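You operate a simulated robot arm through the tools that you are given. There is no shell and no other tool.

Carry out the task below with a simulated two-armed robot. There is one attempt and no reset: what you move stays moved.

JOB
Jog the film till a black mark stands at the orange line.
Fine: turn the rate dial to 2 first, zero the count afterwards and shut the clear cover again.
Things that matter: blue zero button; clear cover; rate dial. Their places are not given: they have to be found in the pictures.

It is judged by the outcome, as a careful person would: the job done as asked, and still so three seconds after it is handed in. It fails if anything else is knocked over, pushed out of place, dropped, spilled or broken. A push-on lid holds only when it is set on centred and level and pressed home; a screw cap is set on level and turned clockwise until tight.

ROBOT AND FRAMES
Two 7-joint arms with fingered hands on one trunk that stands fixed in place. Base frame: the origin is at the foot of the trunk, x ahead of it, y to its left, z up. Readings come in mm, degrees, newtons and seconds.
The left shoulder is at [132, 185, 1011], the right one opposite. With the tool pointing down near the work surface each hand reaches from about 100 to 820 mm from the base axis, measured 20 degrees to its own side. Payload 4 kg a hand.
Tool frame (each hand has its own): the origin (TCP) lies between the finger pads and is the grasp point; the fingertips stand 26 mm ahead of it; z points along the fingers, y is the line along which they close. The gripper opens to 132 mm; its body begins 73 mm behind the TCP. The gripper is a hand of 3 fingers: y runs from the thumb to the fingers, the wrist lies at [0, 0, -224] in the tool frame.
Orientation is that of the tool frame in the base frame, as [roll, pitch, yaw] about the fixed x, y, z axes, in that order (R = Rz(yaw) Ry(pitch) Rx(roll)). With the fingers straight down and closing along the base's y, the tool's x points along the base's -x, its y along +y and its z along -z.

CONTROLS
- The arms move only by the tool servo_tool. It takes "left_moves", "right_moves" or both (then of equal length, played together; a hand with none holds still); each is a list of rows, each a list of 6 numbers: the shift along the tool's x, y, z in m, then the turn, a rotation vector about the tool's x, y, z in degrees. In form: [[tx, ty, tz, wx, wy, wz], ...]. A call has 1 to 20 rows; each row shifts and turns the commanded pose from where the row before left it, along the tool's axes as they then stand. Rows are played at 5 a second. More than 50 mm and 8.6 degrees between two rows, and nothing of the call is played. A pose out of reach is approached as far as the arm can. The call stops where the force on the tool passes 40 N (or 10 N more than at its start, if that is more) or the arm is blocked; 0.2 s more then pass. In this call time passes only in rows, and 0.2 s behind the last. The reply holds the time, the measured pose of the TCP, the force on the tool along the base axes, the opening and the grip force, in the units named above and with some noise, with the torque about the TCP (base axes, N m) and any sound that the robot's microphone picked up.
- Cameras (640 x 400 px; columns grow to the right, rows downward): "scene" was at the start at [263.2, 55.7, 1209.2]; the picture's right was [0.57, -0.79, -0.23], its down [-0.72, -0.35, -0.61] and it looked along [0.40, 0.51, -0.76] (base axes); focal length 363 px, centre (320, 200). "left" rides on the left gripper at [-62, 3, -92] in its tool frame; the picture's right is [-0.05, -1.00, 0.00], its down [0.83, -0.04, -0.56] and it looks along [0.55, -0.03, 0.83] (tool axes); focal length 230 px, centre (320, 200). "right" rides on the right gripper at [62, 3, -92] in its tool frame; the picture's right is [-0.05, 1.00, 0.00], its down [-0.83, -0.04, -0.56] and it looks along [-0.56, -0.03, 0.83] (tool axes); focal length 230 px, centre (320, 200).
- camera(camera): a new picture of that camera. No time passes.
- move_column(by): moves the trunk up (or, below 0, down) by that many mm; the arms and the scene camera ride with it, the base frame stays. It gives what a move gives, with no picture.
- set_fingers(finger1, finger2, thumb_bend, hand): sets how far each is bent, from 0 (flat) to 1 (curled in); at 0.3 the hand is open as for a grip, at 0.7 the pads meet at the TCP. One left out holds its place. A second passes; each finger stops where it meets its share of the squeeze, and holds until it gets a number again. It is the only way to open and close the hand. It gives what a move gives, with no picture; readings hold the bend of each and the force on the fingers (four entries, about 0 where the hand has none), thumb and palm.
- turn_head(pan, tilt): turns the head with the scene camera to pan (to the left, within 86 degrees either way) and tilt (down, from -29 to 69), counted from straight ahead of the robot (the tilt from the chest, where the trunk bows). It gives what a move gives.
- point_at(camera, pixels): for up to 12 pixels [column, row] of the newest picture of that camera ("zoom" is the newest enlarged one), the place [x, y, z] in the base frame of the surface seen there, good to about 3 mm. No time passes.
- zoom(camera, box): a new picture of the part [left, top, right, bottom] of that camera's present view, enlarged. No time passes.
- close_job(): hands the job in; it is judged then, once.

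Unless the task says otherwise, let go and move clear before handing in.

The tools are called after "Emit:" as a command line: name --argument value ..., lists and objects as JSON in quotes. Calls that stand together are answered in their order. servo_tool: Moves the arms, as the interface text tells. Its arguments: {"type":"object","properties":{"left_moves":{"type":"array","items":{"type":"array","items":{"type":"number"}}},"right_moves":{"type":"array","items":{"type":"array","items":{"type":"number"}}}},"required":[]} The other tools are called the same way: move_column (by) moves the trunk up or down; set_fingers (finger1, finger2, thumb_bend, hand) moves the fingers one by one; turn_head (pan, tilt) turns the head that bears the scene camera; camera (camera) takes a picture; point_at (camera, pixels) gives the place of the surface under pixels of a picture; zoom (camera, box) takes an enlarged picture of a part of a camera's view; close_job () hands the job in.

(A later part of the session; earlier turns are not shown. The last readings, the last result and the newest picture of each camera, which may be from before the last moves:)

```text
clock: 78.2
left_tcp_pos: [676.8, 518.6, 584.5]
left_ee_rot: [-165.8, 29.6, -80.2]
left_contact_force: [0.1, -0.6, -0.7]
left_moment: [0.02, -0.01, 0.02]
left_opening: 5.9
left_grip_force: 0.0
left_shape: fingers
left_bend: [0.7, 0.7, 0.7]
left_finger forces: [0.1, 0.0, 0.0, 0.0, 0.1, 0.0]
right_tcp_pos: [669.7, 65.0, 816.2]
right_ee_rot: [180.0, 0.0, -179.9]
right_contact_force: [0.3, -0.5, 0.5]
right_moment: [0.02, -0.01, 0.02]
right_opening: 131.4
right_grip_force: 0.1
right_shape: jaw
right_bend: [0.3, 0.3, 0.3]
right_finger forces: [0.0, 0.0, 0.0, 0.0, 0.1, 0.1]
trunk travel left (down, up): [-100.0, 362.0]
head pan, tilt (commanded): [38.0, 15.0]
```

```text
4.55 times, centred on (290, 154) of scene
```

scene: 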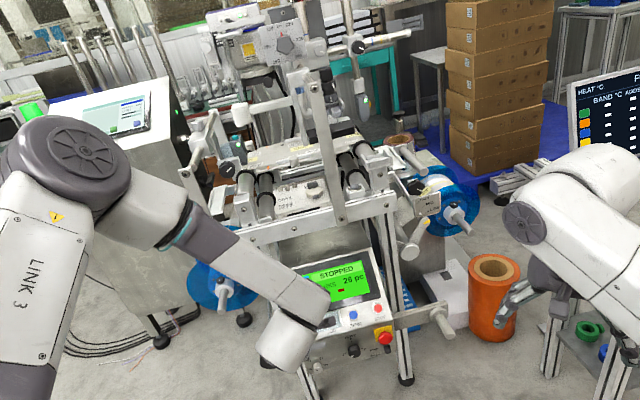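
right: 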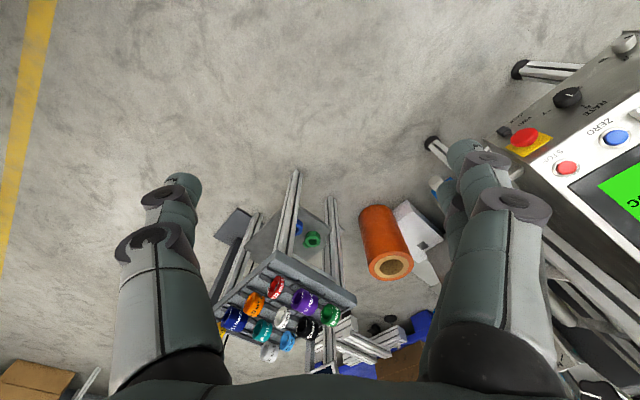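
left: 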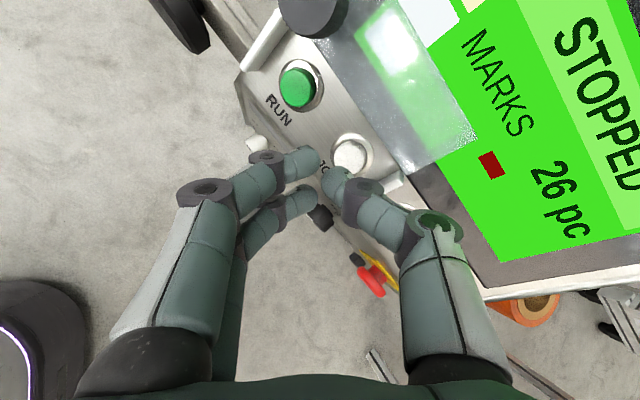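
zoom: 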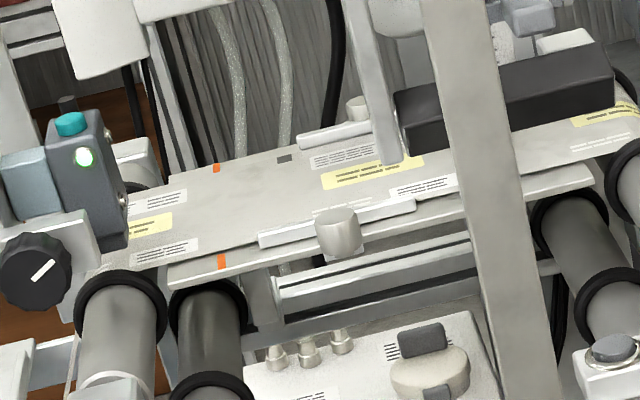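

Baseline: orange line at (216,168)–(222,262), black mark at (284,158) in the scene zoom. Now pressing slowly toward JOG in 2 mm steps.

Emit:
servo_tool --left_moves '[[0, -0.00075, 0.00207, 0, 0, 0], [0, -0.00075, 0.00207, 0, 0, 0], [0, -0.00075, 0.00207, 0, 0, 0]]'

Emit:
zoom --camera "scene" --box '[220, 110, 360, 198]'

```text
clock: 79.0
left_tcp_pos: [679.5, 524.6, 579.5]
left_ee_rot: [-165.7, 29.5, -80.3]
left_contact_force: [-0.6, -0.5, 0.3]
left_moment: [0.01, -0.02, 0.01]
left_opening: 5.8
left_grip_force: 0.2
left_shape: fingers
left_bend: [0.7, 0.7, 0.7]
left_finger forces: [0.0, 0.0, 0.0, 0.0, 0.3, 0.1]
right_tcp_pos: [669.4, 64.5, 816.1]
right_ee_rot: [179.9, 0.0, -180.0]
right_contact_force: [-0.7, -0.3, 0.4]
right_moment: [0.01, 0.02, -0.03]
right_opening: 131.6
right_grip_force: 0.0
right_shape: jaw
right_bend: [0.3, 0.3, 0.3]
right_finger forces: [0.0, 0.1, 0.0, 0.1, 0.1, 0.1]
trunk travel left (down, up): [-100.0, 362.0]
head pan, tilt (commanded): [38.0, 15.0]
```

```text
4.55 times, centred on (290, 154) of scene
```

zoom: 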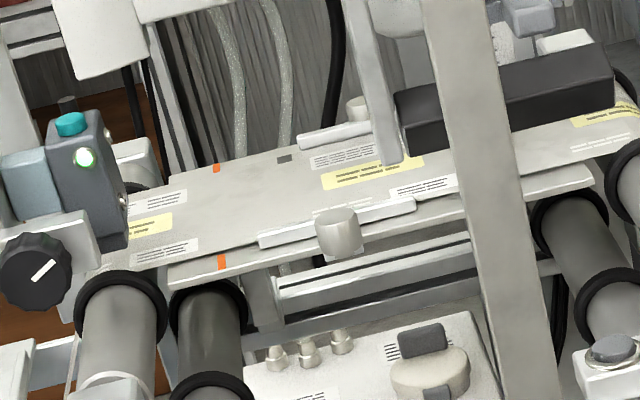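

Just about touching (thumb 0.3 N). Pressing 4 mm more and watching the film.

Emit:
servo_tool --left_moves '[[0, -0.00068, 0.00188, 0, 0, 0], [0, -0.00068, 0.00188, 0, 0, 0]]'

Emit:
zoom --camera "scene" --box '[220, 110, 360, 198]'

```text
clock: 79.6
left_tcp_pos: [682.8, 525.7, 576.2]
left_ee_rot: [-165.6, 29.5, -80.1]
left_contact_force: [-1.0, -0.6, 1.7]
left_moment: [0.01, -0.03, 0.01]
left_opening: 5.5
left_grip_force: 1.5
left_shape: fingers
left_bend: [0.7, 0.7, 0.7]
left_finger forces: [0.0, 0.0, 0.0, 0.1, 1.8, 0.1]
right_tcp_pos: [669.0, 64.0, 816.5]
right_ee_rot: [-180.0, -0.1, 180.0]
right_contact_force: [-0.8, -0.2, 0.5]
right_moment: [0.0, 0.0, 0.02]
right_opening: 132.1
right_grip_force: 0.0
right_shape: jaw
right_bend: [0.3, 0.3, 0.3]
right_finger forces: [0.1, 0.0, 0.0, 0.0, 0.0, 0.0]
trunk travel left (down, up): [-100.0, 362.0]
head pan, tilt (commanded): [38.0, 15.0]
heard: click
```

```text
4.55 times, centred on (290, 154) of scene
```

zoom: 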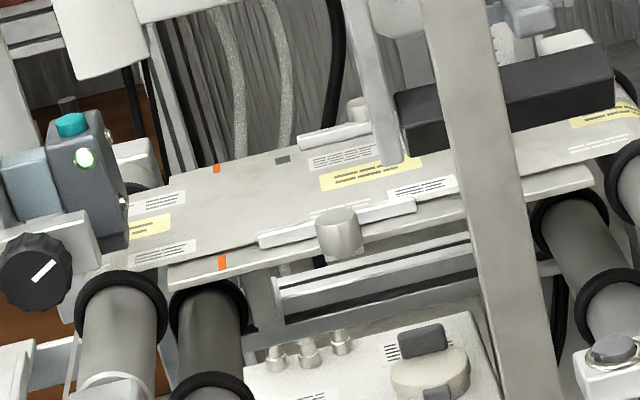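

A click was heard and the film crept left toward the orange line (mark (284,158)→(282,159)). I'll hold JOG for 1 s and measure the speed.

Emit:
servo_tool --left_moves '[[0, 0, 0, 0, 0, 0], [0, 0, 0, 0, 0, 0], [0, 0, 0, 0, 0, 0], [0, 0, 0, 0, 0, 0], [0, 0, 0, 0, 0, 0]]'

Emit:
zoom --camera "scene" --box '[220, 110, 360, 198]'

```text
clock: 80.8
left_tcp_pos: [682.4, 524.8, 576.3]
left_ee_rot: [-165.6, 29.5, -80.0]
left_contact_force: [-0.8, -0.5, 1.3]
left_moment: [-0.03, 0.02, 0.0]
left_opening: 5.2
left_grip_force: 0.5
left_shape: fingers
left_bend: [0.7, 0.7, 0.7]
left_finger forces: [0.0, 0.0, 0.0, 0.1, 1.8, 0.1]
right_tcp_pos: [668.5, 65.1, 817.2]
right_ee_rot: [-179.9, -0.1, -179.9]
right_contact_force: [-0.5, -0.1, -0.3]
right_moment: [0.02, 0.02, 0.02]
right_opening: 132.1
right_grip_force: 0.1
right_shape: jaw
right_bend: [0.3, 0.3, 0.3]
right_finger forces: [0.0, 0.0, 0.0, 0.0, 0.0, 0.1]
trunk travel left (down, up): [-100.0, 362.0]
head pan, tilt (commanded): [38.0, 15.0]
```

```text
4.55 times, centred on (290, 154) of scene
```

zoom: 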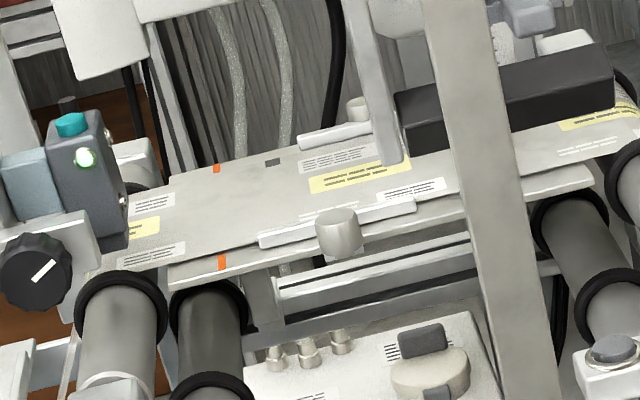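

The mark moved to (272,162): about 8.6 px/s, with ~55 px left to the line at x≈217. Holding 4 s more.

Emit:
servo_tool --left_moves '[[0, 0, 0, 0, 0, 0], [0, 0, 0, 0, 0, 0], [0, 0, 0, 0, 0, 0], [0, 0, 0, 0, 0, 0], [0, 0, 0, 0, 0, 0], [0, 0, 0, 0, 0, 0], [0, 0, 0, 0, 0, 0], [0, 0, 0, 0, 0, 0], [0, 0, 0, 0, 0, 0], [0, 0, 0, 0, 0, 0], [0, 0, 0, 0, 0, 0], [0, 0, 0, 0, 0, 0], [0, 0, 0, 0, 0, 0], [0, 0, 0, 0, 0, 0], [0, 0, 0, 0, 0, 0], [0, 0, 0, 0, 0, 0], [0, 0, 0, 0, 0, 0], [0, 0, 0, 0, 0, 0]]'

Emit:
zoom --camera "scene" --box '[240, 130, 310, 174]'

```text
clock: 84.6
left_tcp_pos: [680.0, 525.3, 578.0]
left_ee_rot: [-165.5, 29.5, -80.0]
left_contact_force: [-0.3, -1.3, 1.4]
left_moment: [-0.03, -0.03, -0.01]
left_opening: 5.4
left_grip_force: 0.6
left_shape: fingers
left_bend: [0.7, 0.7, 0.7]
left_finger forces: [0.0, 0.0, 0.1, 0.0, 1.7, 0.0]
right_tcp_pos: [668.1, 63.9, 816.8]
right_ee_rot: [180.0, -0.1, -180.0]
right_contact_force: [0.1, -0.2, 0.5]
right_moment: [-0.04, 0.0, -0.02]
right_opening: 131.9
right_grip_force: 0.1
right_shape: jaw
right_bend: [0.3, 0.3, 0.3]
right_finger forces: [0.0, 0.0, 0.0, 0.0, 0.0, 0.0]
trunk travel left (down, up): [-100.0, 362.0]
head pan, tilt (commanded): [38.0, 15.0]
```

```text
9.09 times, centred on (275, 152) of scene
```

zoom: 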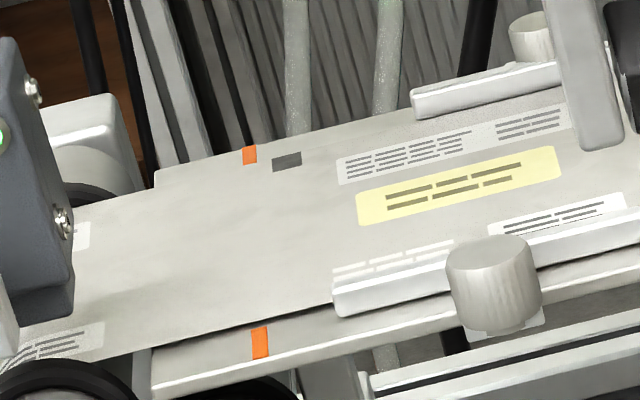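

The mark (287,162) is ~37 zoom px right of the orange line (≈250), i.e. about 1.9 s at this speed. Holding 0.8 s more, then measuring again.

Emit:
servo_tool --left_moves '[[0, 0, 0, 0, 0, 0], [0, 0, 0, 0, 0, 0], [0, 0, 0, 0, 0, 0]]'

Emit:
zoom --camera "scene" --box '[240, 130, 310, 174]'

```text
clock: 85.4
left_tcp_pos: [682.1, 525.6, 576.6]
left_ee_rot: [-165.6, 29.6, -80.1]
left_contact_force: [-0.4, -0.2, 1.4]
left_moment: [0.02, -0.01, -0.06]
left_opening: 5.2
left_grip_force: 1.0
left_shape: fingers
left_bend: [0.7, 0.7, 0.7]
left_finger forces: [0.0, 0.0, 0.0, 0.1, 1.7, 0.0]
right_tcp_pos: [668.4, 63.5, 817.1]
right_ee_rot: [179.9, -0.1, -180.0]
right_contact_force: [0.1, 0.6, -0.3]
right_moment: [0.0, -0.02, -0.02]
right_opening: 131.8
right_grip_force: 0.1
right_shape: jaw
right_bend: [0.3, 0.3, 0.3]
right_finger forces: [0.0, 0.0, 0.1, 0.1, 0.1, 0.0]
trunk travel left (down, up): [-100.0, 362.0]
head pan, tilt (commanded): [38.0, 15.0]
```

```text
9.09 times, centred on (275, 152) of scene
```

zoom: 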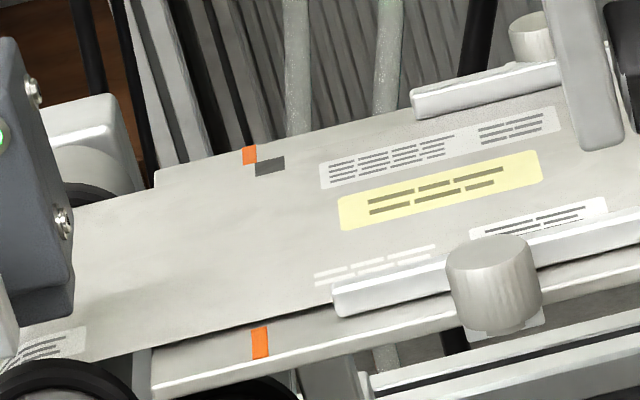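

21 px/s; the mark (270,167) is 20 px (≈0.95 s) short. I'll hold 0.4 s more and lift off, then finish with short taps.

Emit:
servo_tool --left_moves '[[0, 0, 0, 0, 0, 0], [0, 0, 0, 0, 0, 0], [0, 0.0021, -0.0056, 0, 0, 0]]'

Emit:
zoom --camera "scene" --box '[240, 130, 310, 174]'

```text
clock: 86.2
left_tcp_pos: [678.7, 522.5, 581.0]
left_ee_rot: [-165.7, 29.6, -80.1]
left_contact_force: [-0.2, 0.0, 0.5]
left_moment: [-0.03, 0.0, -0.03]
left_opening: 5.4
left_grip_force: 0.0
left_shape: fingers
left_bend: [0.7, 0.7, 0.7]
left_finger forces: [0.0, 0.0, 0.1, 0.0, 0.1, 0.0]
right_tcp_pos: [669.4, 64.9, 817.6]
right_ee_rot: [-180.0, -0.2, 180.0]
right_contact_force: [0.0, 0.4, 0.4]
right_moment: [0.0, -0.01, 0.0]
right_opening: 131.8
right_grip_force: 0.0
right_shape: jaw
right_bend: [0.3, 0.3, 0.3]
right_finger forces: [0.1, 0.0, 0.1, 0.0, 0.0, 0.0]
trunk travel left (down, up): [-100.0, 362.0]
head pan, tilt (commanded): [38.0, 15.0]
```

```text
9.09 times, centred on (275, 152) of scene
```

zoom: 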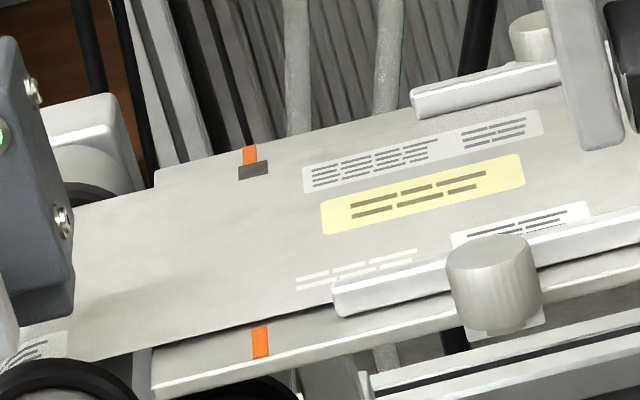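

Released; the mark now sits at (253,170), nearly at the line (~250). I'll zoom in much closer to measure the remainder.

Emit:
zoom --camera "scene" --box '[258, 142, 282, 172]'

Emit:
zoom --camera "scene" --box '[260, 144, 276, 154]'

```text
13.33 times, centred on (270, 157) of scene
```

zoom: 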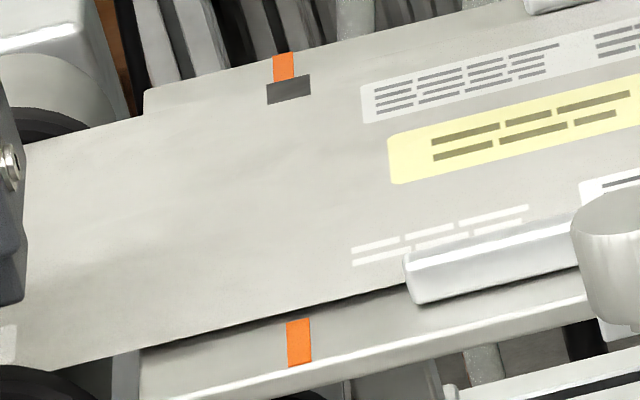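

```text
16.00 times, centred on (268, 149) of scene
```

zoom: 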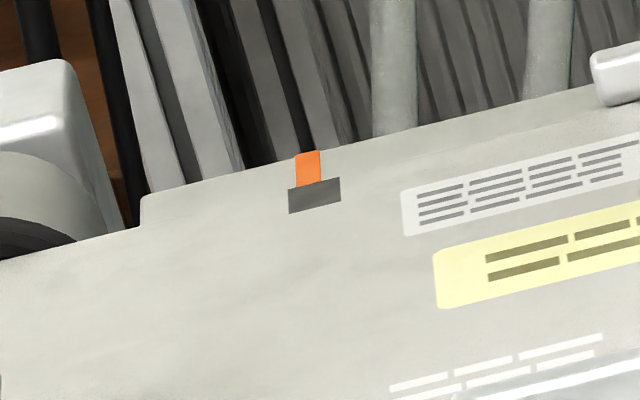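

The mark is ~0.9 mm right of centre (mark centre (314,195) vs line ≈310 at 16×). I'll let a moment pass to be sure the film has stopped, then re-measure.

Emit:
servo_tool --left_moves '[[0, 0, 0, 0, 0, 0]]'

Emit:
zoom --camera "scene" --box '[260, 144, 276, 154]'

```text
clock: 86.6
left_tcp_pos: [678.9, 521.0, 579.7]
left_ee_rot: [-165.6, 29.5, -80.1]
left_contact_force: [-0.4, -0.3, 0.4]
left_moment: [-0.04, 0.03, -0.02]
left_opening: 5.5
left_grip_force: 0.1
left_shape: fingers
left_bend: [0.7, 0.7, 0.7]
left_finger forces: [0.0, 0.0, 0.0, 0.0, 0.0, 0.0]
right_tcp_pos: [669.1, 64.7, 816.4]
right_ee_rot: [-180.0, -0.2, -179.9]
right_contact_force: [0.6, 1.2, -0.7]
right_moment: [0.0, 0.01, -0.04]
right_opening: 132.1
right_grip_force: 0.0
right_shape: jaw
right_bend: [0.3, 0.3, 0.3]
right_finger forces: [0.0, 0.1, 0.0, 0.1, 0.0, 0.0]
trunk travel left (down, up): [-100.0, 362.0]
head pan, tilt (commanded): [38.0, 15.0]
```

```text
16.00 times, centred on (268, 149) of scene
```

zoom: 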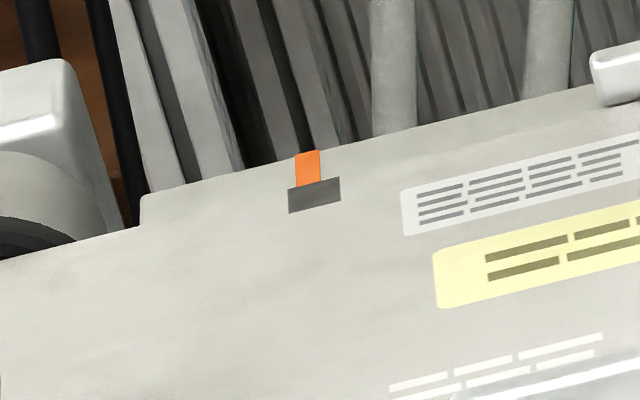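

The film has stopped with the mark ~0.9 mm right of the line's centre. I'll try one very short tap to centre it better.

Emit:
servo_tool --left_moves '[[0, -0.0018, 0.005, 0, 0, 0], [0, 0.0018, -0.005, 0, 0, 0]]'

Emit:
zoom --camera "scene" --box '[260, 144, 276, 154]'

```text
clock: 87.2
left_tcp_pos: [677.6, 522.8, 581.5]
left_ee_rot: [-165.5, 29.5, -80.1]
left_contact_force: [0.7, -0.1, -0.5]
left_moment: [-0.03, -0.01, -0.01]
left_opening: 5.7
left_grip_force: 0.0
left_shape: fingers
left_bend: [0.7, 0.7, 0.7]
left_finger forces: [0.0, 0.0, 0.1, 0.0, 0.1, 0.0]
right_tcp_pos: [669.3, 64.9, 815.9]
right_ee_rot: [-180.0, -0.2, 180.0]
right_contact_force: [-0.4, -0.5, 0.5]
right_moment: [0.0, 0.01, 0.03]
right_opening: 131.9
right_grip_force: 0.1
right_shape: jaw
right_bend: [0.3, 0.3, 0.3]
right_finger forces: [0.1, 0.1, 0.0, 0.0, 0.0, 0.0]
trunk travel left (down, up): [-100.0, 362.0]
head pan, tilt (commanded): [38.0, 15.0]
```

```text
16.00 times, centred on (268, 149) of scene
```

zoom: 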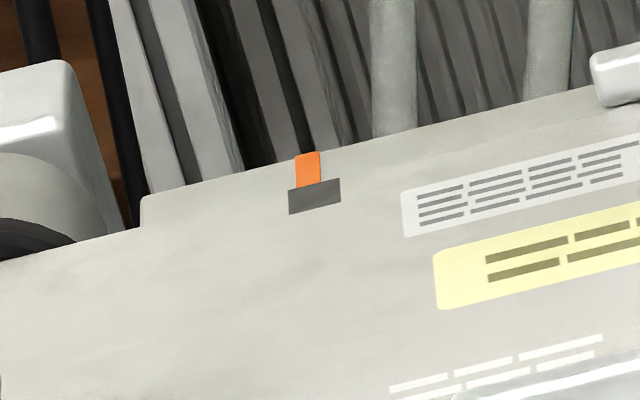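

No click that time, so not deep enough. A slightly deeper tap.

Emit:
servo_tool --left_moves '[[0, -0.0022, 0.006, 0, 0, 0], [0, 0.0022, -0.006, 0, 0, 0]]'

Emit:
zoom --camera "scene" --box '[260, 144, 276, 154]'

```text
clock: 87.8
left_tcp_pos: [678.6, 521.7, 580.7]
left_ee_rot: [-165.6, 29.4, -80.1]
left_contact_force: [0.5, -0.1, -0.8]
left_moment: [0.0, 0.0, -0.01]
left_opening: 5.6
left_grip_force: 0.0
left_shape: fingers
left_bend: [0.7, 0.7, 0.7]
left_finger forces: [0.0, 0.0, 0.0, 0.0, 0.1, 0.1]
right_tcp_pos: [668.8, 65.4, 816.6]
right_ee_rot: [-179.9, -0.1, -180.0]
right_contact_force: [0.0, 0.5, -0.1]
right_moment: [0.02, -0.02, 0.02]
right_opening: 131.8
right_grip_force: 0.1
right_shape: jaw
right_bend: [0.3, 0.3, 0.3]
right_finger forces: [0.1, 0.0, 0.0, 0.1, 0.0, 0.0]
trunk travel left (down, up): [-100.0, 362.0]
head pan, tilt (commanded): [38.0, 15.0]
heard: click
```

```text
16.00 times, centred on (268, 149) of scene
```

zoom: 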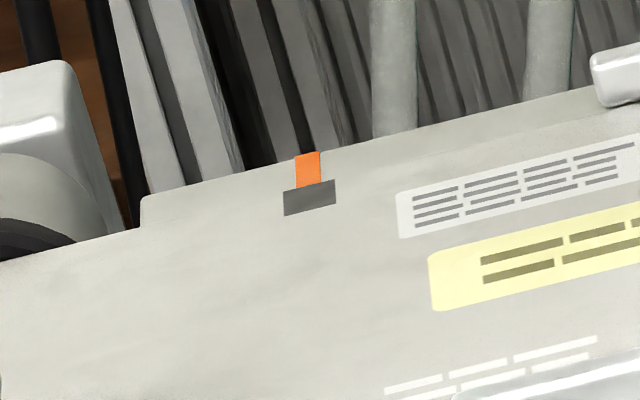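

The mark is now centred on the orange line (left overhang 13 px, right 14 px at 16×). Next I'll lift off JOG, open the two fingers out of the way of the cover's right cheek, and move over ZERO.

Emit:
servo_tool --left_moves '[[0, 0.0068, -0.0188, 0, 0, 0], [0, 0.0068, -0.0188, 0, 0, 0]]'

Emit:
set_fingers --hand "left" --finger1 0.4 --finger2 0.4

Emit:
servo_tool --left_moves '[[0.0222, -0.021, -0.0077, 0, 0, 0], [0.0222, -0.021, -0.0077, 0, 0, 0]]'

Emit:
camera --camera "left"

Emit:
zoom --camera "scene" --box '[260, 144, 276, 154]'

```text
clock: 88.4
left_tcp_pos: [658.9, 502.4, 611.2]
left_ee_rot: [-165.7, 29.4, -80.1]
left_contact_force: [1.3, 0.8, -0.1]
left_moment: [0.0, -0.03, -0.02]
left_opening: 5.8
left_grip_force: 0.0
left_shape: fingers
left_bend: [0.7, 0.7, 0.7]
left_finger forces: [0.0, 0.0, 0.0, 0.1, 0.0, 0.1]
right_tcp_pos: [669.8, 64.2, 817.4]
right_ee_rot: [-179.9, -0.1, -179.9]
right_contact_force: [-0.8, 0.1, -0.8]
right_moment: [-0.05, -0.01, 0.02]
right_opening: 131.8
right_grip_force: 0.0
right_shape: jaw
right_bend: [0.3, 0.3, 0.3]
right_finger forces: [0.0, 0.1, 0.1, 0.0, 0.1, 0.0]
trunk travel left (down, up): [-100.0, 362.0]
head pan, tilt (commanded): [38.0, 15.0]
```

```text
clock: 89.4
left_tcp_pos: [660.0, 502.8, 610.9]
left_ee_rot: [-165.6, 29.6, -80.2]
left_contact_force: [0.2, -0.4, -0.6]
left_moment: [-0.03, -0.02, 0.02]
left_opening: 52.0
left_grip_force: 0.1
left_shape: fingers
left_bend: [0.4, 0.4, 0.7]
left_finger forces: [0.0, 0.0, 0.1, 0.0, 0.0, 0.0]
right_tcp_pos: [669.5, 65.7, 816.0]
right_ee_rot: [-179.9, 0.0, -180.0]
right_contact_force: [-0.4, -0.2, 0.4]
right_moment: [-0.01, 0.03, -0.01]
right_opening: 131.7
right_grip_force: 0.0
right_shape: jaw
right_bend: [0.3, 0.3, 0.3]
right_finger forces: [0.1, 0.0, 0.0, 0.1, 0.1, 0.0]
trunk travel left (down, up): [-100.0, 362.0]
head pan, tilt (commanded): [38.0, 15.0]
```

```text
clock: 90.0
left_tcp_pos: [704.0, 459.8, 609.2]
left_ee_rot: [-165.7, 29.6, -80.2]
left_contact_force: [0.4, 0.4, 0.5]
left_moment: [0.01, 0.03, 0.03]
left_opening: 52.1
left_grip_force: 0.0
left_shape: fingers
left_bend: [0.4, 0.4, 0.7]
left_finger forces: [0.1, 0.0, 0.0, 0.0, 0.0, 0.1]
right_tcp_pos: [669.7, 65.0, 816.6]
right_ee_rot: [-180.0, -0.1, -179.9]
right_contact_force: [-0.6, -0.5, -0.6]
right_moment: [0.01, 0.01, 0.02]
right_opening: 132.0
right_grip_force: 0.1
right_shape: jaw
right_bend: [0.3, 0.3, 0.3]
right_finger forces: [0.0, 0.1, 0.1, 0.1, 0.0, 0.1]
trunk travel left (down, up): [-100.0, 362.0]
head pan, tilt (commanded): [38.0, 15.0]
```

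```text
taken
```

left: 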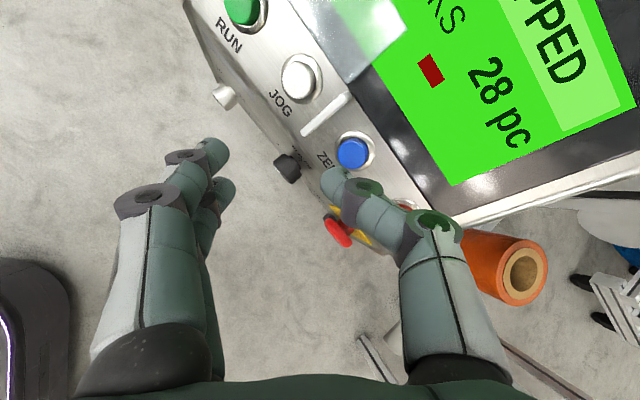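

```text
16.00 times, centred on (268, 149) of scene
```

zoom: 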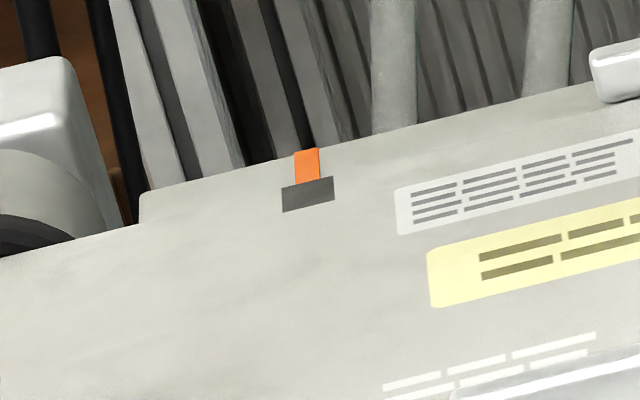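

The mark is still centred (14/14 px), and the count shows 28 pc. ZERO is at (353,152) in the left view; measuring it before pressing.

Emit:
zoom --camera "left" --box '[280, 100, 420, 205]'

Emit:
point_at --camera "zoom" --pixels '[[330, 240], [300, 240], [360, 240], [330, 215], [330, 265], [235, 315], [255, 320]]'

```text
3.81 times, centred on (350, 152) of left
```

zoom: 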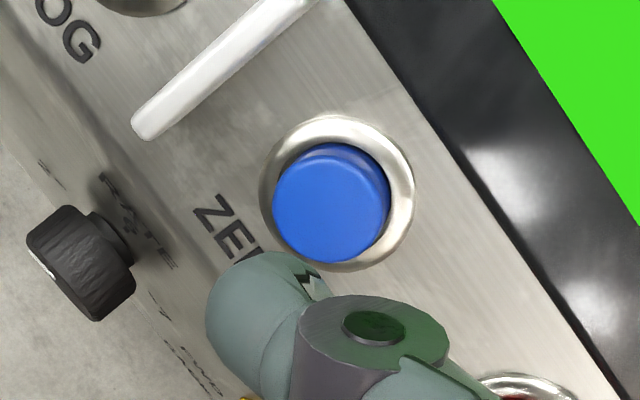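

```text
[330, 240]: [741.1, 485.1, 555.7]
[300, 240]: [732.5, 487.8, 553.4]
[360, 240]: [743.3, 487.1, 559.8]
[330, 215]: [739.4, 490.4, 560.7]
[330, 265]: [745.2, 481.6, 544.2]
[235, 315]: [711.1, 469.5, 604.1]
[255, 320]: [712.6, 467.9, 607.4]
```

The thumb tip lines up with ZERO within ~3 mm, 40 mm above. Descending 33 mm.

Emit:
servo_tool --left_moves '[[0.001, -0.0043, 0.0103, 0, 0, 0], [0.001, -0.0043, 0.0103, 0, 0, 0], [0, -0.0038, 0.0103, 0, 0, 0]]'

Emit:
camera --camera "left"

Emit:
zoom --camera "scene" --box '[270, 270, 410, 357]'

```text
clock: 90.8
left_tcp_pos: [711.2, 475.7, 596.6]
left_ee_rot: [-165.6, 29.5, -80.2]
left_contact_force: [0.5, -0.1, 0.4]
left_moment: [-0.02, -0.01, 0.0]
left_opening: 52.3
left_grip_force: 0.1
left_shape: fingers
left_bend: [0.4, 0.4, 0.7]
left_finger forces: [0.0, 0.0, 0.0, 0.0, 0.0, 0.0]
left hand out of reach, approached as far as the arm can: row 2, 3
right_tcp_pos: [669.5, 64.2, 817.3]
right_ee_rot: [-180.0, -0.1, 179.9]
right_contact_force: [0.7, -0.6, -1.0]
right_moment: [-0.03, 0.0, 0.02]
right_opening: 132.1
right_grip_force: 0.1
right_shape: jaw
right_bend: [0.3, 0.3, 0.3]
right_finger forces: [0.0, 0.1, 0.0, 0.1, 0.1, 0.1]
trunk travel left (down, up): [-100.0, 362.0]
head pan, tilt (commanded): [38.0, 15.0]
```

```text
taken
```

left: 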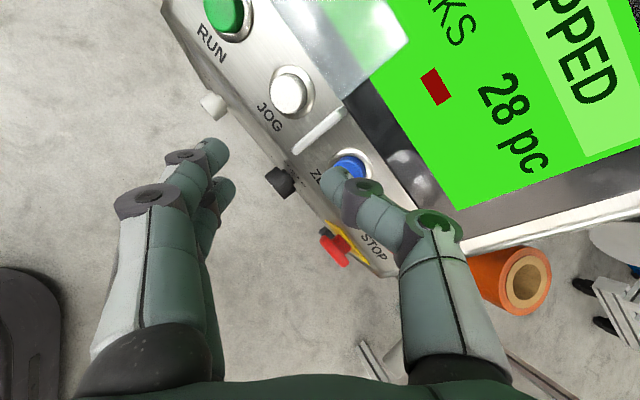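

```text
4.57 times, centred on (340, 314) of scene
```

zoom: 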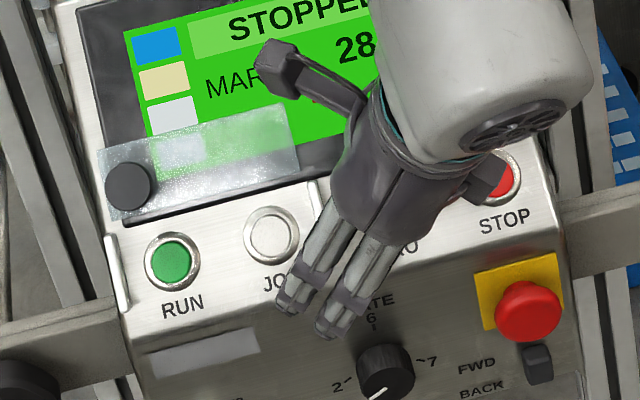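

Reach ran out 20 mm above ZERO with this tilt (the wrist is too far right). I'll back off, reduce the tilt to 8° — the open fingers hang off the panel's lower edge — and try again.

Emit:
servo_tool --left_moves '[[0, 0.0051, -0.0141, 0, 0, 0], [0, 0, 0, 6, 0, 0], [0, 0, 0, 6, 0, 0]]'

Emit:
camera --camera "left"

```text
clock: 91.6
left_tcp_pos: [704.4, 467.5, 606.0]
left_ee_rot: [-153.7, 29.5, -80.1]
left_contact_force: [-0.1, 0.1, -0.3]
left_moment: [0.0, 0.02, -0.01]
left_opening: 52.4
left_grip_force: 0.0
left_shape: fingers
left_bend: [0.4, 0.4, 0.7]
left_finger forces: [0.0, 0.0, 0.0, 0.1, 0.0, 0.0]
right_tcp_pos: [668.3, 65.2, 817.4]
right_ee_rot: [180.0, -0.1, 179.9]
right_contact_force: [-0.6, -0.2, 0.5]
right_moment: [0.01, 0.0, 0.0]
right_opening: 131.7
right_grip_force: 0.0
right_shape: jaw
right_bend: [0.3, 0.3, 0.3]
right_finger forces: [0.0, 0.0, 0.1, 0.0, 0.0, 0.1]
trunk travel left (down, up): [-100.0, 362.0]
head pan, tilt (commanded): [38.0, 15.0]
```

```text
taken
```

left: 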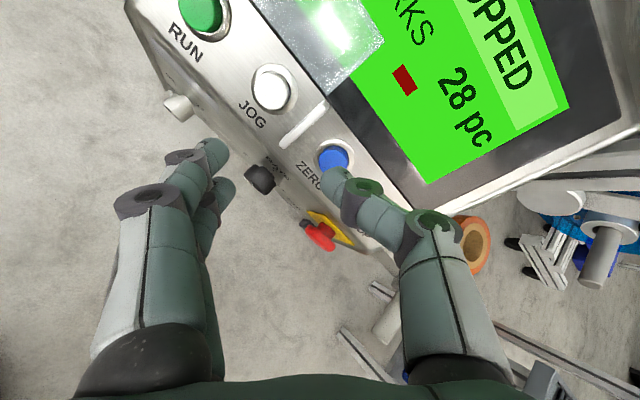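

The view is good (ZERO at (333,158) just ahead of the thumb). Aligning (~7 mm sideways) and descending 28 mm.

Emit:
servo_tool --left_moves '[[0.0036, -0.0004, 0.0093, 0, 0, 0], [0.0037, -0.0004, 0.0093, 0, 0, 0], [0, -0.0013, 0.0093, 0, 0, 0]]'

Emit:
zoom --camera "left" --box '[260, 90, 420, 210]'

```text
clock: 92.4
left_tcp_pos: [717.9, 475.9, 581.7]
left_ee_rot: [-153.7, 29.5, -80.2]
left_contact_force: [-0.3, -0.2, -0.1]
left_moment: [0.0, 0.0, 0.0]
left_opening: 52.3
left_grip_force: 0.2
left_shape: fingers
left_bend: [0.4, 0.4, 0.7]
left_finger forces: [0.0, 0.1, 0.0, 0.0, 0.1, 0.0]
right_tcp_pos: [669.6, 65.4, 815.3]
right_ee_rot: [180.0, -0.1, 179.9]
right_contact_force: [0.1, -0.4, -0.4]
right_moment: [0.04, 0.03, 0.03]
right_opening: 131.8
right_grip_force: 0.0
right_shape: jaw
right_bend: [0.3, 0.3, 0.3]
right_finger forces: [0.0, 0.0, 0.1, 0.0, 0.0, 0.0]
trunk travel left (down, up): [-100.0, 362.0]
head pan, tilt (commanded): [38.0, 15.0]
```

```text
3.33 times, centred on (340, 150) of left
```

zoom: 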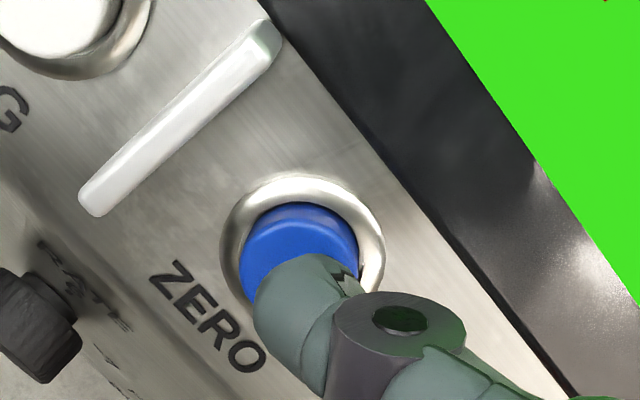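

The thumb covers the lower half of the blue cap and is in reach. Pressing in 2 mm steps until the click.

Emit:
servo_tool --left_moves '[[0, -0.0003, 0.002, 0, 0, 0], [0, -0.0003, 0.002, 0, 0, 0], [0, -0.0003, 0.002, 0, 0, 0], [0, -0.0003, 0.002, 0, 0, 0]]'

Emit:
camera --camera "left"

```text
clock: 93.4
left_tcp_pos: [722.1, 479.7, 576.0]
left_ee_rot: [-153.7, 29.4, -80.2]
left_contact_force: [-0.1, 0.6, 0.7]
left_moment: [0.0, 0.0, -0.01]
left_opening: 52.4
left_grip_force: 0.2
left_shape: fingers
left_bend: [0.4, 0.4, 0.7]
left_finger forces: [0.0, 0.0, 0.1, 0.0, 0.6, 0.1]
right_tcp_pos: [668.5, 65.2, 816.7]
right_ee_rot: [179.9, -0.2, -179.9]
right_contact_force: [-0.5, 0.6, 0.8]
right_moment: [0.0, -0.02, 0.02]
right_opening: 131.7
right_grip_force: 0.1
right_shape: jaw
right_bend: [0.3, 0.3, 0.3]
right_finger forces: [0.1, 0.0, 0.0, 0.1, 0.0, 0.0]
trunk travel left (down, up): [-100.0, 362.0]
head pan, tilt (commanded): [38.0, 15.0]
```

```text
taken
```

left: 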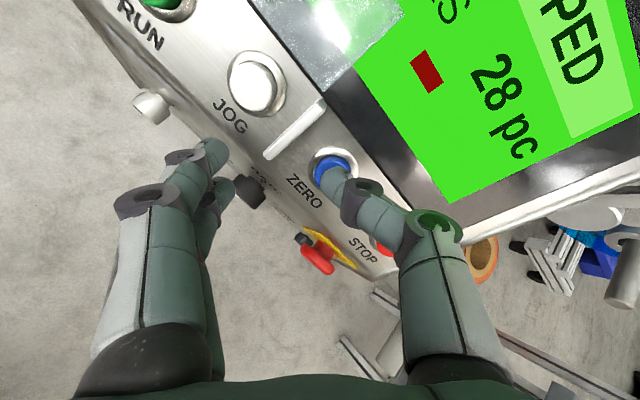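

Touching (0.6 N), count still 28. Pressing 4 mm more.

Emit:
servo_tool --left_moves '[[0, -0.0003, 0.002, 0, 0, 0], [0, -0.0003, 0.002, 0, 0, 0]]'

Emit:
camera --camera "left"

```text
clock: 94.0
left_tcp_pos: [722.5, 482.4, 576.9]
left_ee_rot: [-153.6, 29.5, -80.1]
left_contact_force: [-0.9, -0.2, 0.8]
left_moment: [0.02, 0.04, 0.01]
left_opening: 51.9
left_grip_force: 0.2
left_shape: fingers
left_bend: [0.4, 0.4, 0.7]
left_finger forces: [0.1, 0.0, 0.0, 0.1, 1.0, 0.0]
left hand out of reach, approached as far as the arm can: row 2
right_tcp_pos: [669.0, 65.7, 815.4]
right_ee_rot: [180.0, -0.1, -180.0]
right_contact_force: [0.3, -0.1, -0.3]
right_moment: [0.0, -0.04, -0.04]
right_opening: 131.6
right_grip_force: 0.0
right_shape: jaw
right_bend: [0.3, 0.3, 0.3]
right_finger forces: [0.0, 0.0, 0.0, 0.1, 0.1, 0.0]
trunk travel left (down, up): [-100.0, 362.0]
head pan, tilt (commanded): [38.0, 15.0]
```

```text
taken
```

left: 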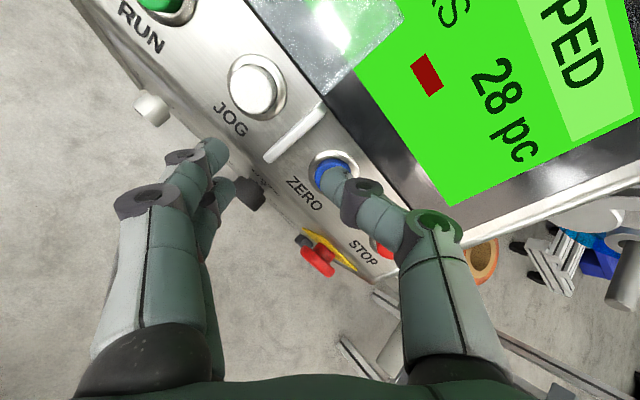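

Reach ended a couple of mm short. I'll back off 60 mm along the normal, lower the trunk 40 mm for more reach, and come back.

Emit:
servo_tool --left_moves '[[0, 0.0028, -0.0198, 0, 0, 0], [0, 0.0028, -0.0198, 0, 0, 0], [0, 0.0028, -0.0198, 0, 0, 0]]'

Emit:
move_column --by -40

Emit:
camera --camera "left"

```text
clock: 94.8
left_tcp_pos: [690.6, 451.7, 619.6]
left_ee_rot: [-153.6, 29.5, -80.1]
left_contact_force: [-0.3, 0.0, 0.1]
left_moment: [0.04, -0.01, 0.01]
left_opening: 52.1
left_grip_force: 0.0
left_shape: fingers
left_bend: [0.4, 0.4, 0.7]
left_finger forces: [0.0, 0.1, 0.1, 0.0, 0.0, 0.0]
right_tcp_pos: [669.6, 64.3, 817.9]
right_ee_rot: [180.0, -0.1, 180.0]
right_contact_force: [-0.5, 0.4, -0.1]
right_moment: [-0.01, -0.01, 0.03]
right_opening: 132.0
right_grip_force: 0.0
right_shape: jaw
right_bend: [0.3, 0.3, 0.3]
right_finger forces: [0.0, 0.1, 0.0, 0.1, 0.0, 0.0]
trunk travel left (down, up): [-100.0, 362.0]
head pan, tilt (commanded): [38.0, 15.0]
```

```text
clock: 95.7
left_tcp_pos: [692.3, 452.2, 581.4]
left_ee_rot: [-153.4, 29.5, -79.9]
left_contact_force: [1.3, -0.5, -0.1]
left_moment: [-0.02, -0.01, -0.02]
left_opening: 52.2
left_grip_force: 0.1
left_shape: fingers
left_bend: [0.4, 0.4, 0.7]
left_finger forces: [0.0, 0.1, 0.1, 0.0, 0.0, 0.0]
right_tcp_pos: [668.7, 64.5, 778.8]
right_ee_rot: [-179.9, 0.1, 180.0]
right_contact_force: [-0.3, 0.2, 0.8]
right_moment: [0.0, -0.05, -0.02]
right_opening: 131.9
right_grip_force: 0.0
right_shape: jaw
right_bend: [0.3, 0.3, 0.3]
right_finger forces: [0.1, 0.0, 0.1, 0.0, 0.1, 0.0]
trunk travel left (down, up): [-60.0, 402.0]
head pan, tilt (commanded): [38.0, 15.0]
```

```text
taken
```

left: 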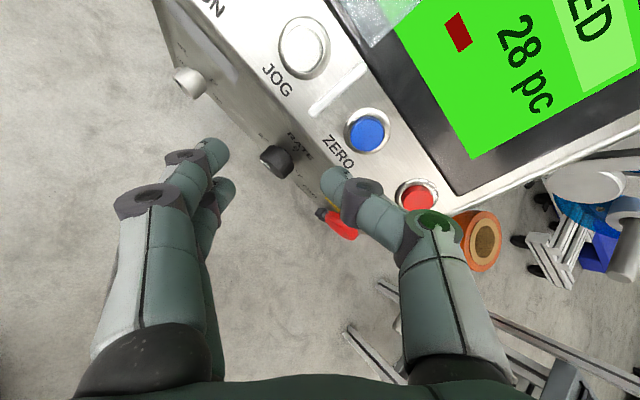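

Now I'll move ~26 mm up the panel to line up with ZERO again, then descend 25 mm.

Emit:
servo_tool --left_moves '[[-0.0085, -0.0098, -0.0013, 0, 0, 0], [-0.0084, -0.0098, -0.0013, 0, 0, 0], [0, -0.0017, 0.0124, 0, 0, 0], [0, -0.0017, 0.0124, 0, 0, 0]]'

Emit:
zoom --camera "left" --box '[260, 90, 420, 210]'

```text
clock: 96.7
left_tcp_pos: [720.0, 476.3, 579.9]
left_ee_rot: [-153.5, 29.5, -80.2]
left_contact_force: [0.3, -0.3, -0.4]
left_moment: [-0.02, -0.01, -0.05]
left_opening: 52.0
left_grip_force: 0.0
left_shape: fingers
left_bend: [0.4, 0.4, 0.7]
left_finger forces: [0.0, 0.0, 0.0, 0.0, 0.0, 0.0]
right_tcp_pos: [668.8, 64.9, 776.2]
right_ee_rot: [179.9, -0.1, 180.0]
right_contact_force: [0.6, 0.5, 0.5]
right_moment: [-0.02, 0.0, -0.03]
right_opening: 131.8
right_grip_force: 0.0
right_shape: jaw
right_bend: [0.3, 0.3, 0.3]
right_finger forces: [0.1, 0.0, 0.0, 0.1, 0.0, 0.0]
trunk travel left (down, up): [-60.0, 402.0]
head pan, tilt (commanded): [38.0, 15.0]
```

```text
3.33 times, centred on (340, 150) of left
```

zoom: 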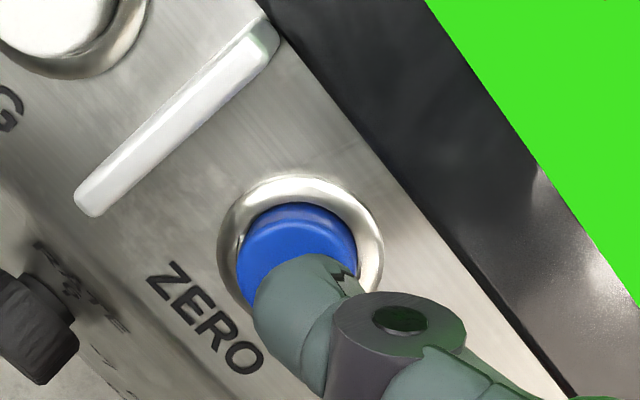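

Same alignment, no reach warning. Pressing in 2 mm steps.

Emit:
servo_tool --left_moves '[[0, -0.0003, 0.0025, 0, 0, 0], [0, -0.0003, 0.0025, 0, 0, 0], [0, -0.0003, 0.002, 0, 0, 0], [0, -0.0003, 0.002, 0, 0, 0]]'

Emit:
camera --camera "left"

```text
clock: 97.7
left_tcp_pos: [723.6, 481.1, 572.6]
left_ee_rot: [-153.6, 29.6, -80.1]
left_contact_force: [-1.6, 0.5, 1.8]
left_moment: [0.0, 0.02, 0.01]
left_opening: 52.2
left_grip_force: 0.5
left_shape: fingers
left_bend: [0.4, 0.4, 0.7]
left_finger forces: [0.0, 0.0, 0.0, 0.0, 1.9, 0.0]
right_tcp_pos: [669.2, 65.0, 777.1]
right_ee_rot: [-180.0, 0.0, -179.9]
right_contact_force: [0.1, 0.4, 0.2]
right_moment: [-0.03, 0.0, 0.02]
right_opening: 132.0
right_grip_force: 0.1
right_shape: jaw
right_bend: [0.3, 0.3, 0.3]
right_finger forces: [0.0, 0.0, 0.0, 0.0, 0.0, 0.0]
trunk travel left (down, up): [-60.0, 402.0]
head pan, tilt (commanded): [38.0, 15.0]
heard: click
```

```text
taken
```

left: 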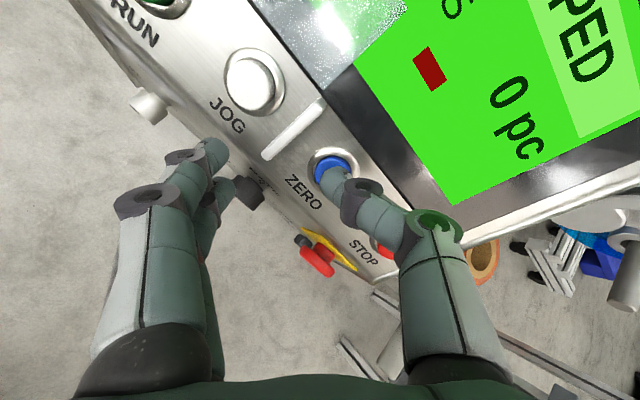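

Click — the display now reads 0 pc. I'll retreat along the normal and raise the trunk back, then go to shut the cover.

Emit:
servo_tool --left_moves '[[0, 0.0028, -0.0198, 0, 0, 0], [0, 0.0028, -0.0198, 0, 0, 0], [0, 0.0028, -0.0198, 0, 0, 0], [0, 0, -0.02, 4, 0, 0], [0, 0, 0, 4, 0, 0]]'

Emit:
move_column --by 40

Emit:
zoom --camera "scene" --box '[260, 144, 276, 154]'

Emit:
camera --camera "left"

```text
clock: 98.9
left_tcp_pos: [685.9, 440.7, 631.7]
left_ee_rot: [-145.6, 29.5, -80.1]
left_contact_force: [0.5, 0.4, -1.2]
left_moment: [-0.02, 0.0, 0.05]
left_opening: 52.2
left_grip_force: 0.1
left_shape: fingers
left_bend: [0.4, 0.4, 0.7]
left_finger forces: [0.0, 0.1, 0.0, 0.0, 0.0, 0.0]
right_tcp_pos: [669.2, 65.5, 775.7]
right_ee_rot: [180.0, -0.1, 180.0]
right_contact_force: [0.1, 0.0, 0.3]
right_moment: [-0.01, 0.0, 0.0]
right_opening: 131.8
right_grip_force: 0.2
right_shape: jaw
right_bend: [0.3, 0.3, 0.3]
right_finger forces: [0.1, 0.0, 0.1, 0.1, 0.0, 0.1]
trunk travel left (down, up): [-60.0, 402.0]
head pan, tilt (commanded): [38.0, 15.0]
```

```text
clock: 99.7
left_tcp_pos: [686.8, 441.9, 669.5]
left_ee_rot: [-145.9, 29.6, -80.2]
left_contact_force: [-0.1, -0.2, -0.6]
left_moment: [0.02, -0.03, 0.02]
left_opening: 52.2
left_grip_force: 0.0
left_shape: fingers
left_bend: [0.4, 0.4, 0.7]
left_finger forces: [0.0, 0.1, 0.0, 0.1, 0.0, 0.0]
right_tcp_pos: [669.6, 64.7, 814.5]
right_ee_rot: [179.9, -0.2, 180.0]
right_contact_force: [0.2, -0.2, -0.4]
right_moment: [-0.02, 0.04, 0.01]
right_opening: 131.9
right_grip_force: 0.1
right_shape: jaw
right_bend: [0.3, 0.3, 0.3]
right_finger forces: [0.0, 0.1, 0.0, 0.1, 0.0, 0.0]
trunk travel left (down, up): [-100.0, 362.0]
head pan, tilt (commanded): [38.0, 15.0]
```

```text
16.00 times, centred on (268, 149) of scene
```

zoom: 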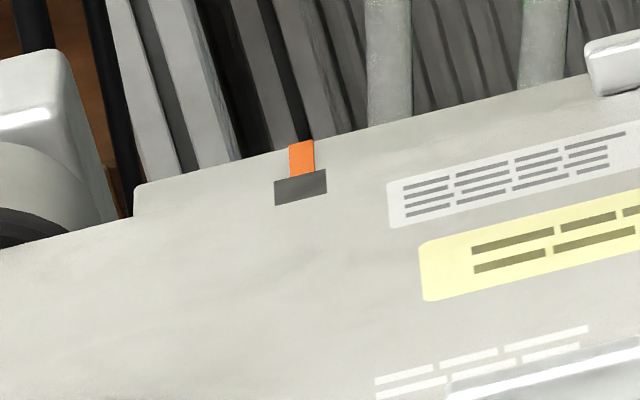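

```text
taken
```

left: 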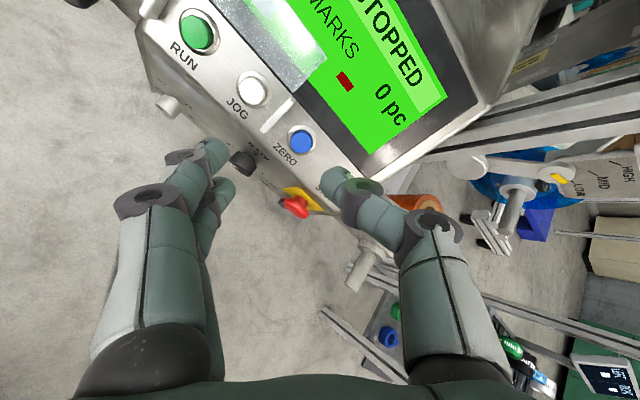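

The mark still stands on the line, and the panel shows STOPPED, 0 pc. Moving back above the cover's knob and rolling to the pinch orientation.

Emit:
servo_tool --left_moves '[[-0.0342, 0.0255, 0, 0, 0, 0], [-0.0342, 0.0255, 0, 0, 0, 0], [-0.0342, 0.0255, 0, 0, 0, 0], [0, 0, 0, 0, 0, 8], [0, 0, 0, 0, 0, 8], [0, 0, 0, 0, 0, 8], [0, 0, 0, 0, 0, 8], [0, 0, 0, 0, 0, 8], [0, 0, 0, 0, 0, 8], [0, 0, 0, 0, 0, 8], [0, 0, 0, 0, 0, 8], [0, 0, 0, 0, 0, 8], [0, 0, 0, 0, 0, 8], [0, 0, 0, 0, 0, 8], [0, 0, 0, 0, 0, 8], [0, 0, 0, 0, 0, 8], [0, 0, 0, 0, 0, 8], [0, 0, 0, 0, 0, 8], [0, 0, 0, 0, 0, 8], [0, 0, 0, 0, 0, 5]]'

Emit:
set_fingers --hand "left" --finger1 0.56 --finger2 0.56 --thumb_bend 0.56

Emit:
camera --camera "left"

```text
clock: 103.9
left_tcp_pos: [606.0, 540.4, 684.4]
left_ee_rot: [136.0, 1.3, 136.9]
left_contact_force: [0.4, -0.3, -0.3]
left_moment: [-0.01, 0.03, 0.0]
left_opening: 52.1
left_grip_force: 0.1
left_shape: fingers
left_bend: [0.4, 0.4, 0.7]
left_finger forces: [0.0, 0.0, 0.1, 0.1, 0.0, 0.0]
right_tcp_pos: [668.9, 64.8, 816.3]
right_ee_rot: [-179.9, -0.1, -180.0]
right_contact_force: [0.4, -0.2, 0.0]
right_moment: [-0.03, -0.01, 0.0]
right_opening: 131.9
right_grip_force: 0.0
right_shape: jaw
right_bend: [0.3, 0.3, 0.3]
right_finger forces: [0.1, 0.0, 0.0, 0.0, 0.1, 0.1]
trunk travel left (down, up): [-100.0, 362.0]
head pan, tilt (commanded): [38.0, 15.0]
```

```text
clock: 104.9
left_tcp_pos: [605.7, 540.3, 684.5]
left_ee_rot: [135.9, 1.3, 137.0]
left_contact_force: [-0.5, 0.5, -0.5]
left_moment: [-0.02, -0.03, -0.02]
left_opening: 48.1
left_grip_force: 0.0
left_shape: fingers
left_bend: [0.56, 0.56, 0.56]
left_finger forces: [0.0, 0.0, 0.0, 0.0, 0.1, 0.0]
right_tcp_pos: [669.3, 64.3, 816.2]
right_ee_rot: [-179.9, -0.1, 180.0]
right_contact_force: [0.8, -0.1, -0.1]
right_moment: [0.0, 0.01, 0.01]
right_opening: 132.0
right_grip_force: 0.0
right_shape: jaw
right_bend: [0.3, 0.3, 0.3]
right_finger forces: [0.0, 0.1, 0.1, 0.0, 0.1, 0.0]
trunk travel left (down, up): [-100.0, 362.0]
head pan, tilt (commanded): [38.0, 15.0]
```

```text
taken
```

left: 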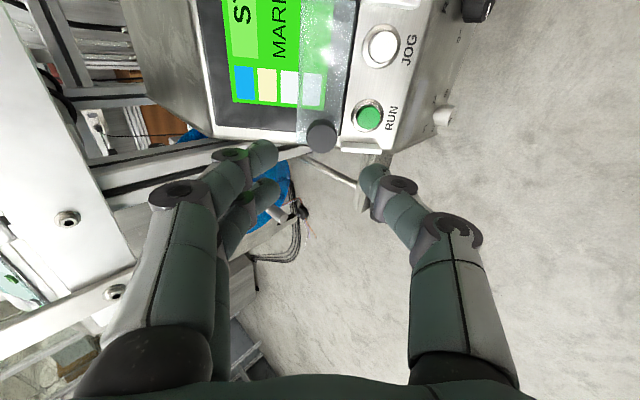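

Same stand-off as when I left it. Advancing onto the knob again.

Emit:
servo_tool --left_moves '[[0, 0, 0.025, 0, 0, 0], [0, 0, 0.025, 0, 0, 0], [0, 0, 0.015, 0, 0, 0]]'

Emit:
zoom --camera "left" --box '[200, 60, 440, 210]'

```text
clock: 105.7
left_tcp_pos: [637.6, 571.7, 636.8]
left_ee_rot: [135.9, 1.4, 137.1]
left_contact_force: [0.2, -0.8, -0.7]
left_moment: [0.01, 0.0, 0.0]
left_opening: 47.9
left_grip_force: 0.1
left_shape: fingers
left_bend: [0.56, 0.56, 0.56]
left_finger forces: [0.0, 0.0, 0.0, 0.0, 0.0, 0.0]
right_tcp_pos: [668.4, 65.3, 816.7]
right_ee_rot: [180.0, -0.1, 180.0]
right_contact_force: [0.1, -0.8, -0.1]
right_moment: [0.01, 0.03, -0.01]
right_opening: 131.8
right_grip_force: 0.0
right_shape: jaw
right_bend: [0.3, 0.3, 0.3]
right_finger forces: [0.0, 0.1, 0.0, 0.0, 0.1, 0.0]
trunk travel left (down, up): [-100.0, 362.0]
head pan, tilt (commanded): [38.0, 15.0]
```

```text
2.67 times, centred on (320, 135) of left
```

zoom: 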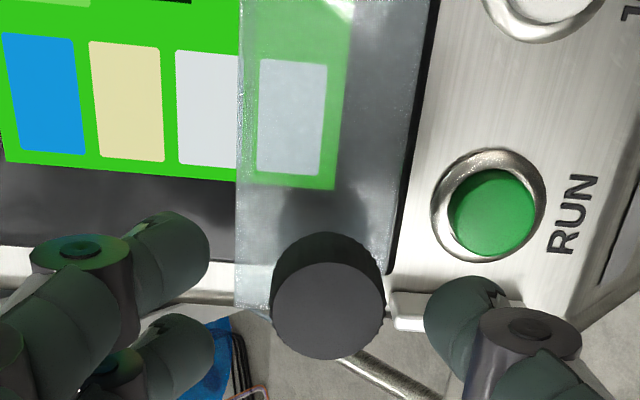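

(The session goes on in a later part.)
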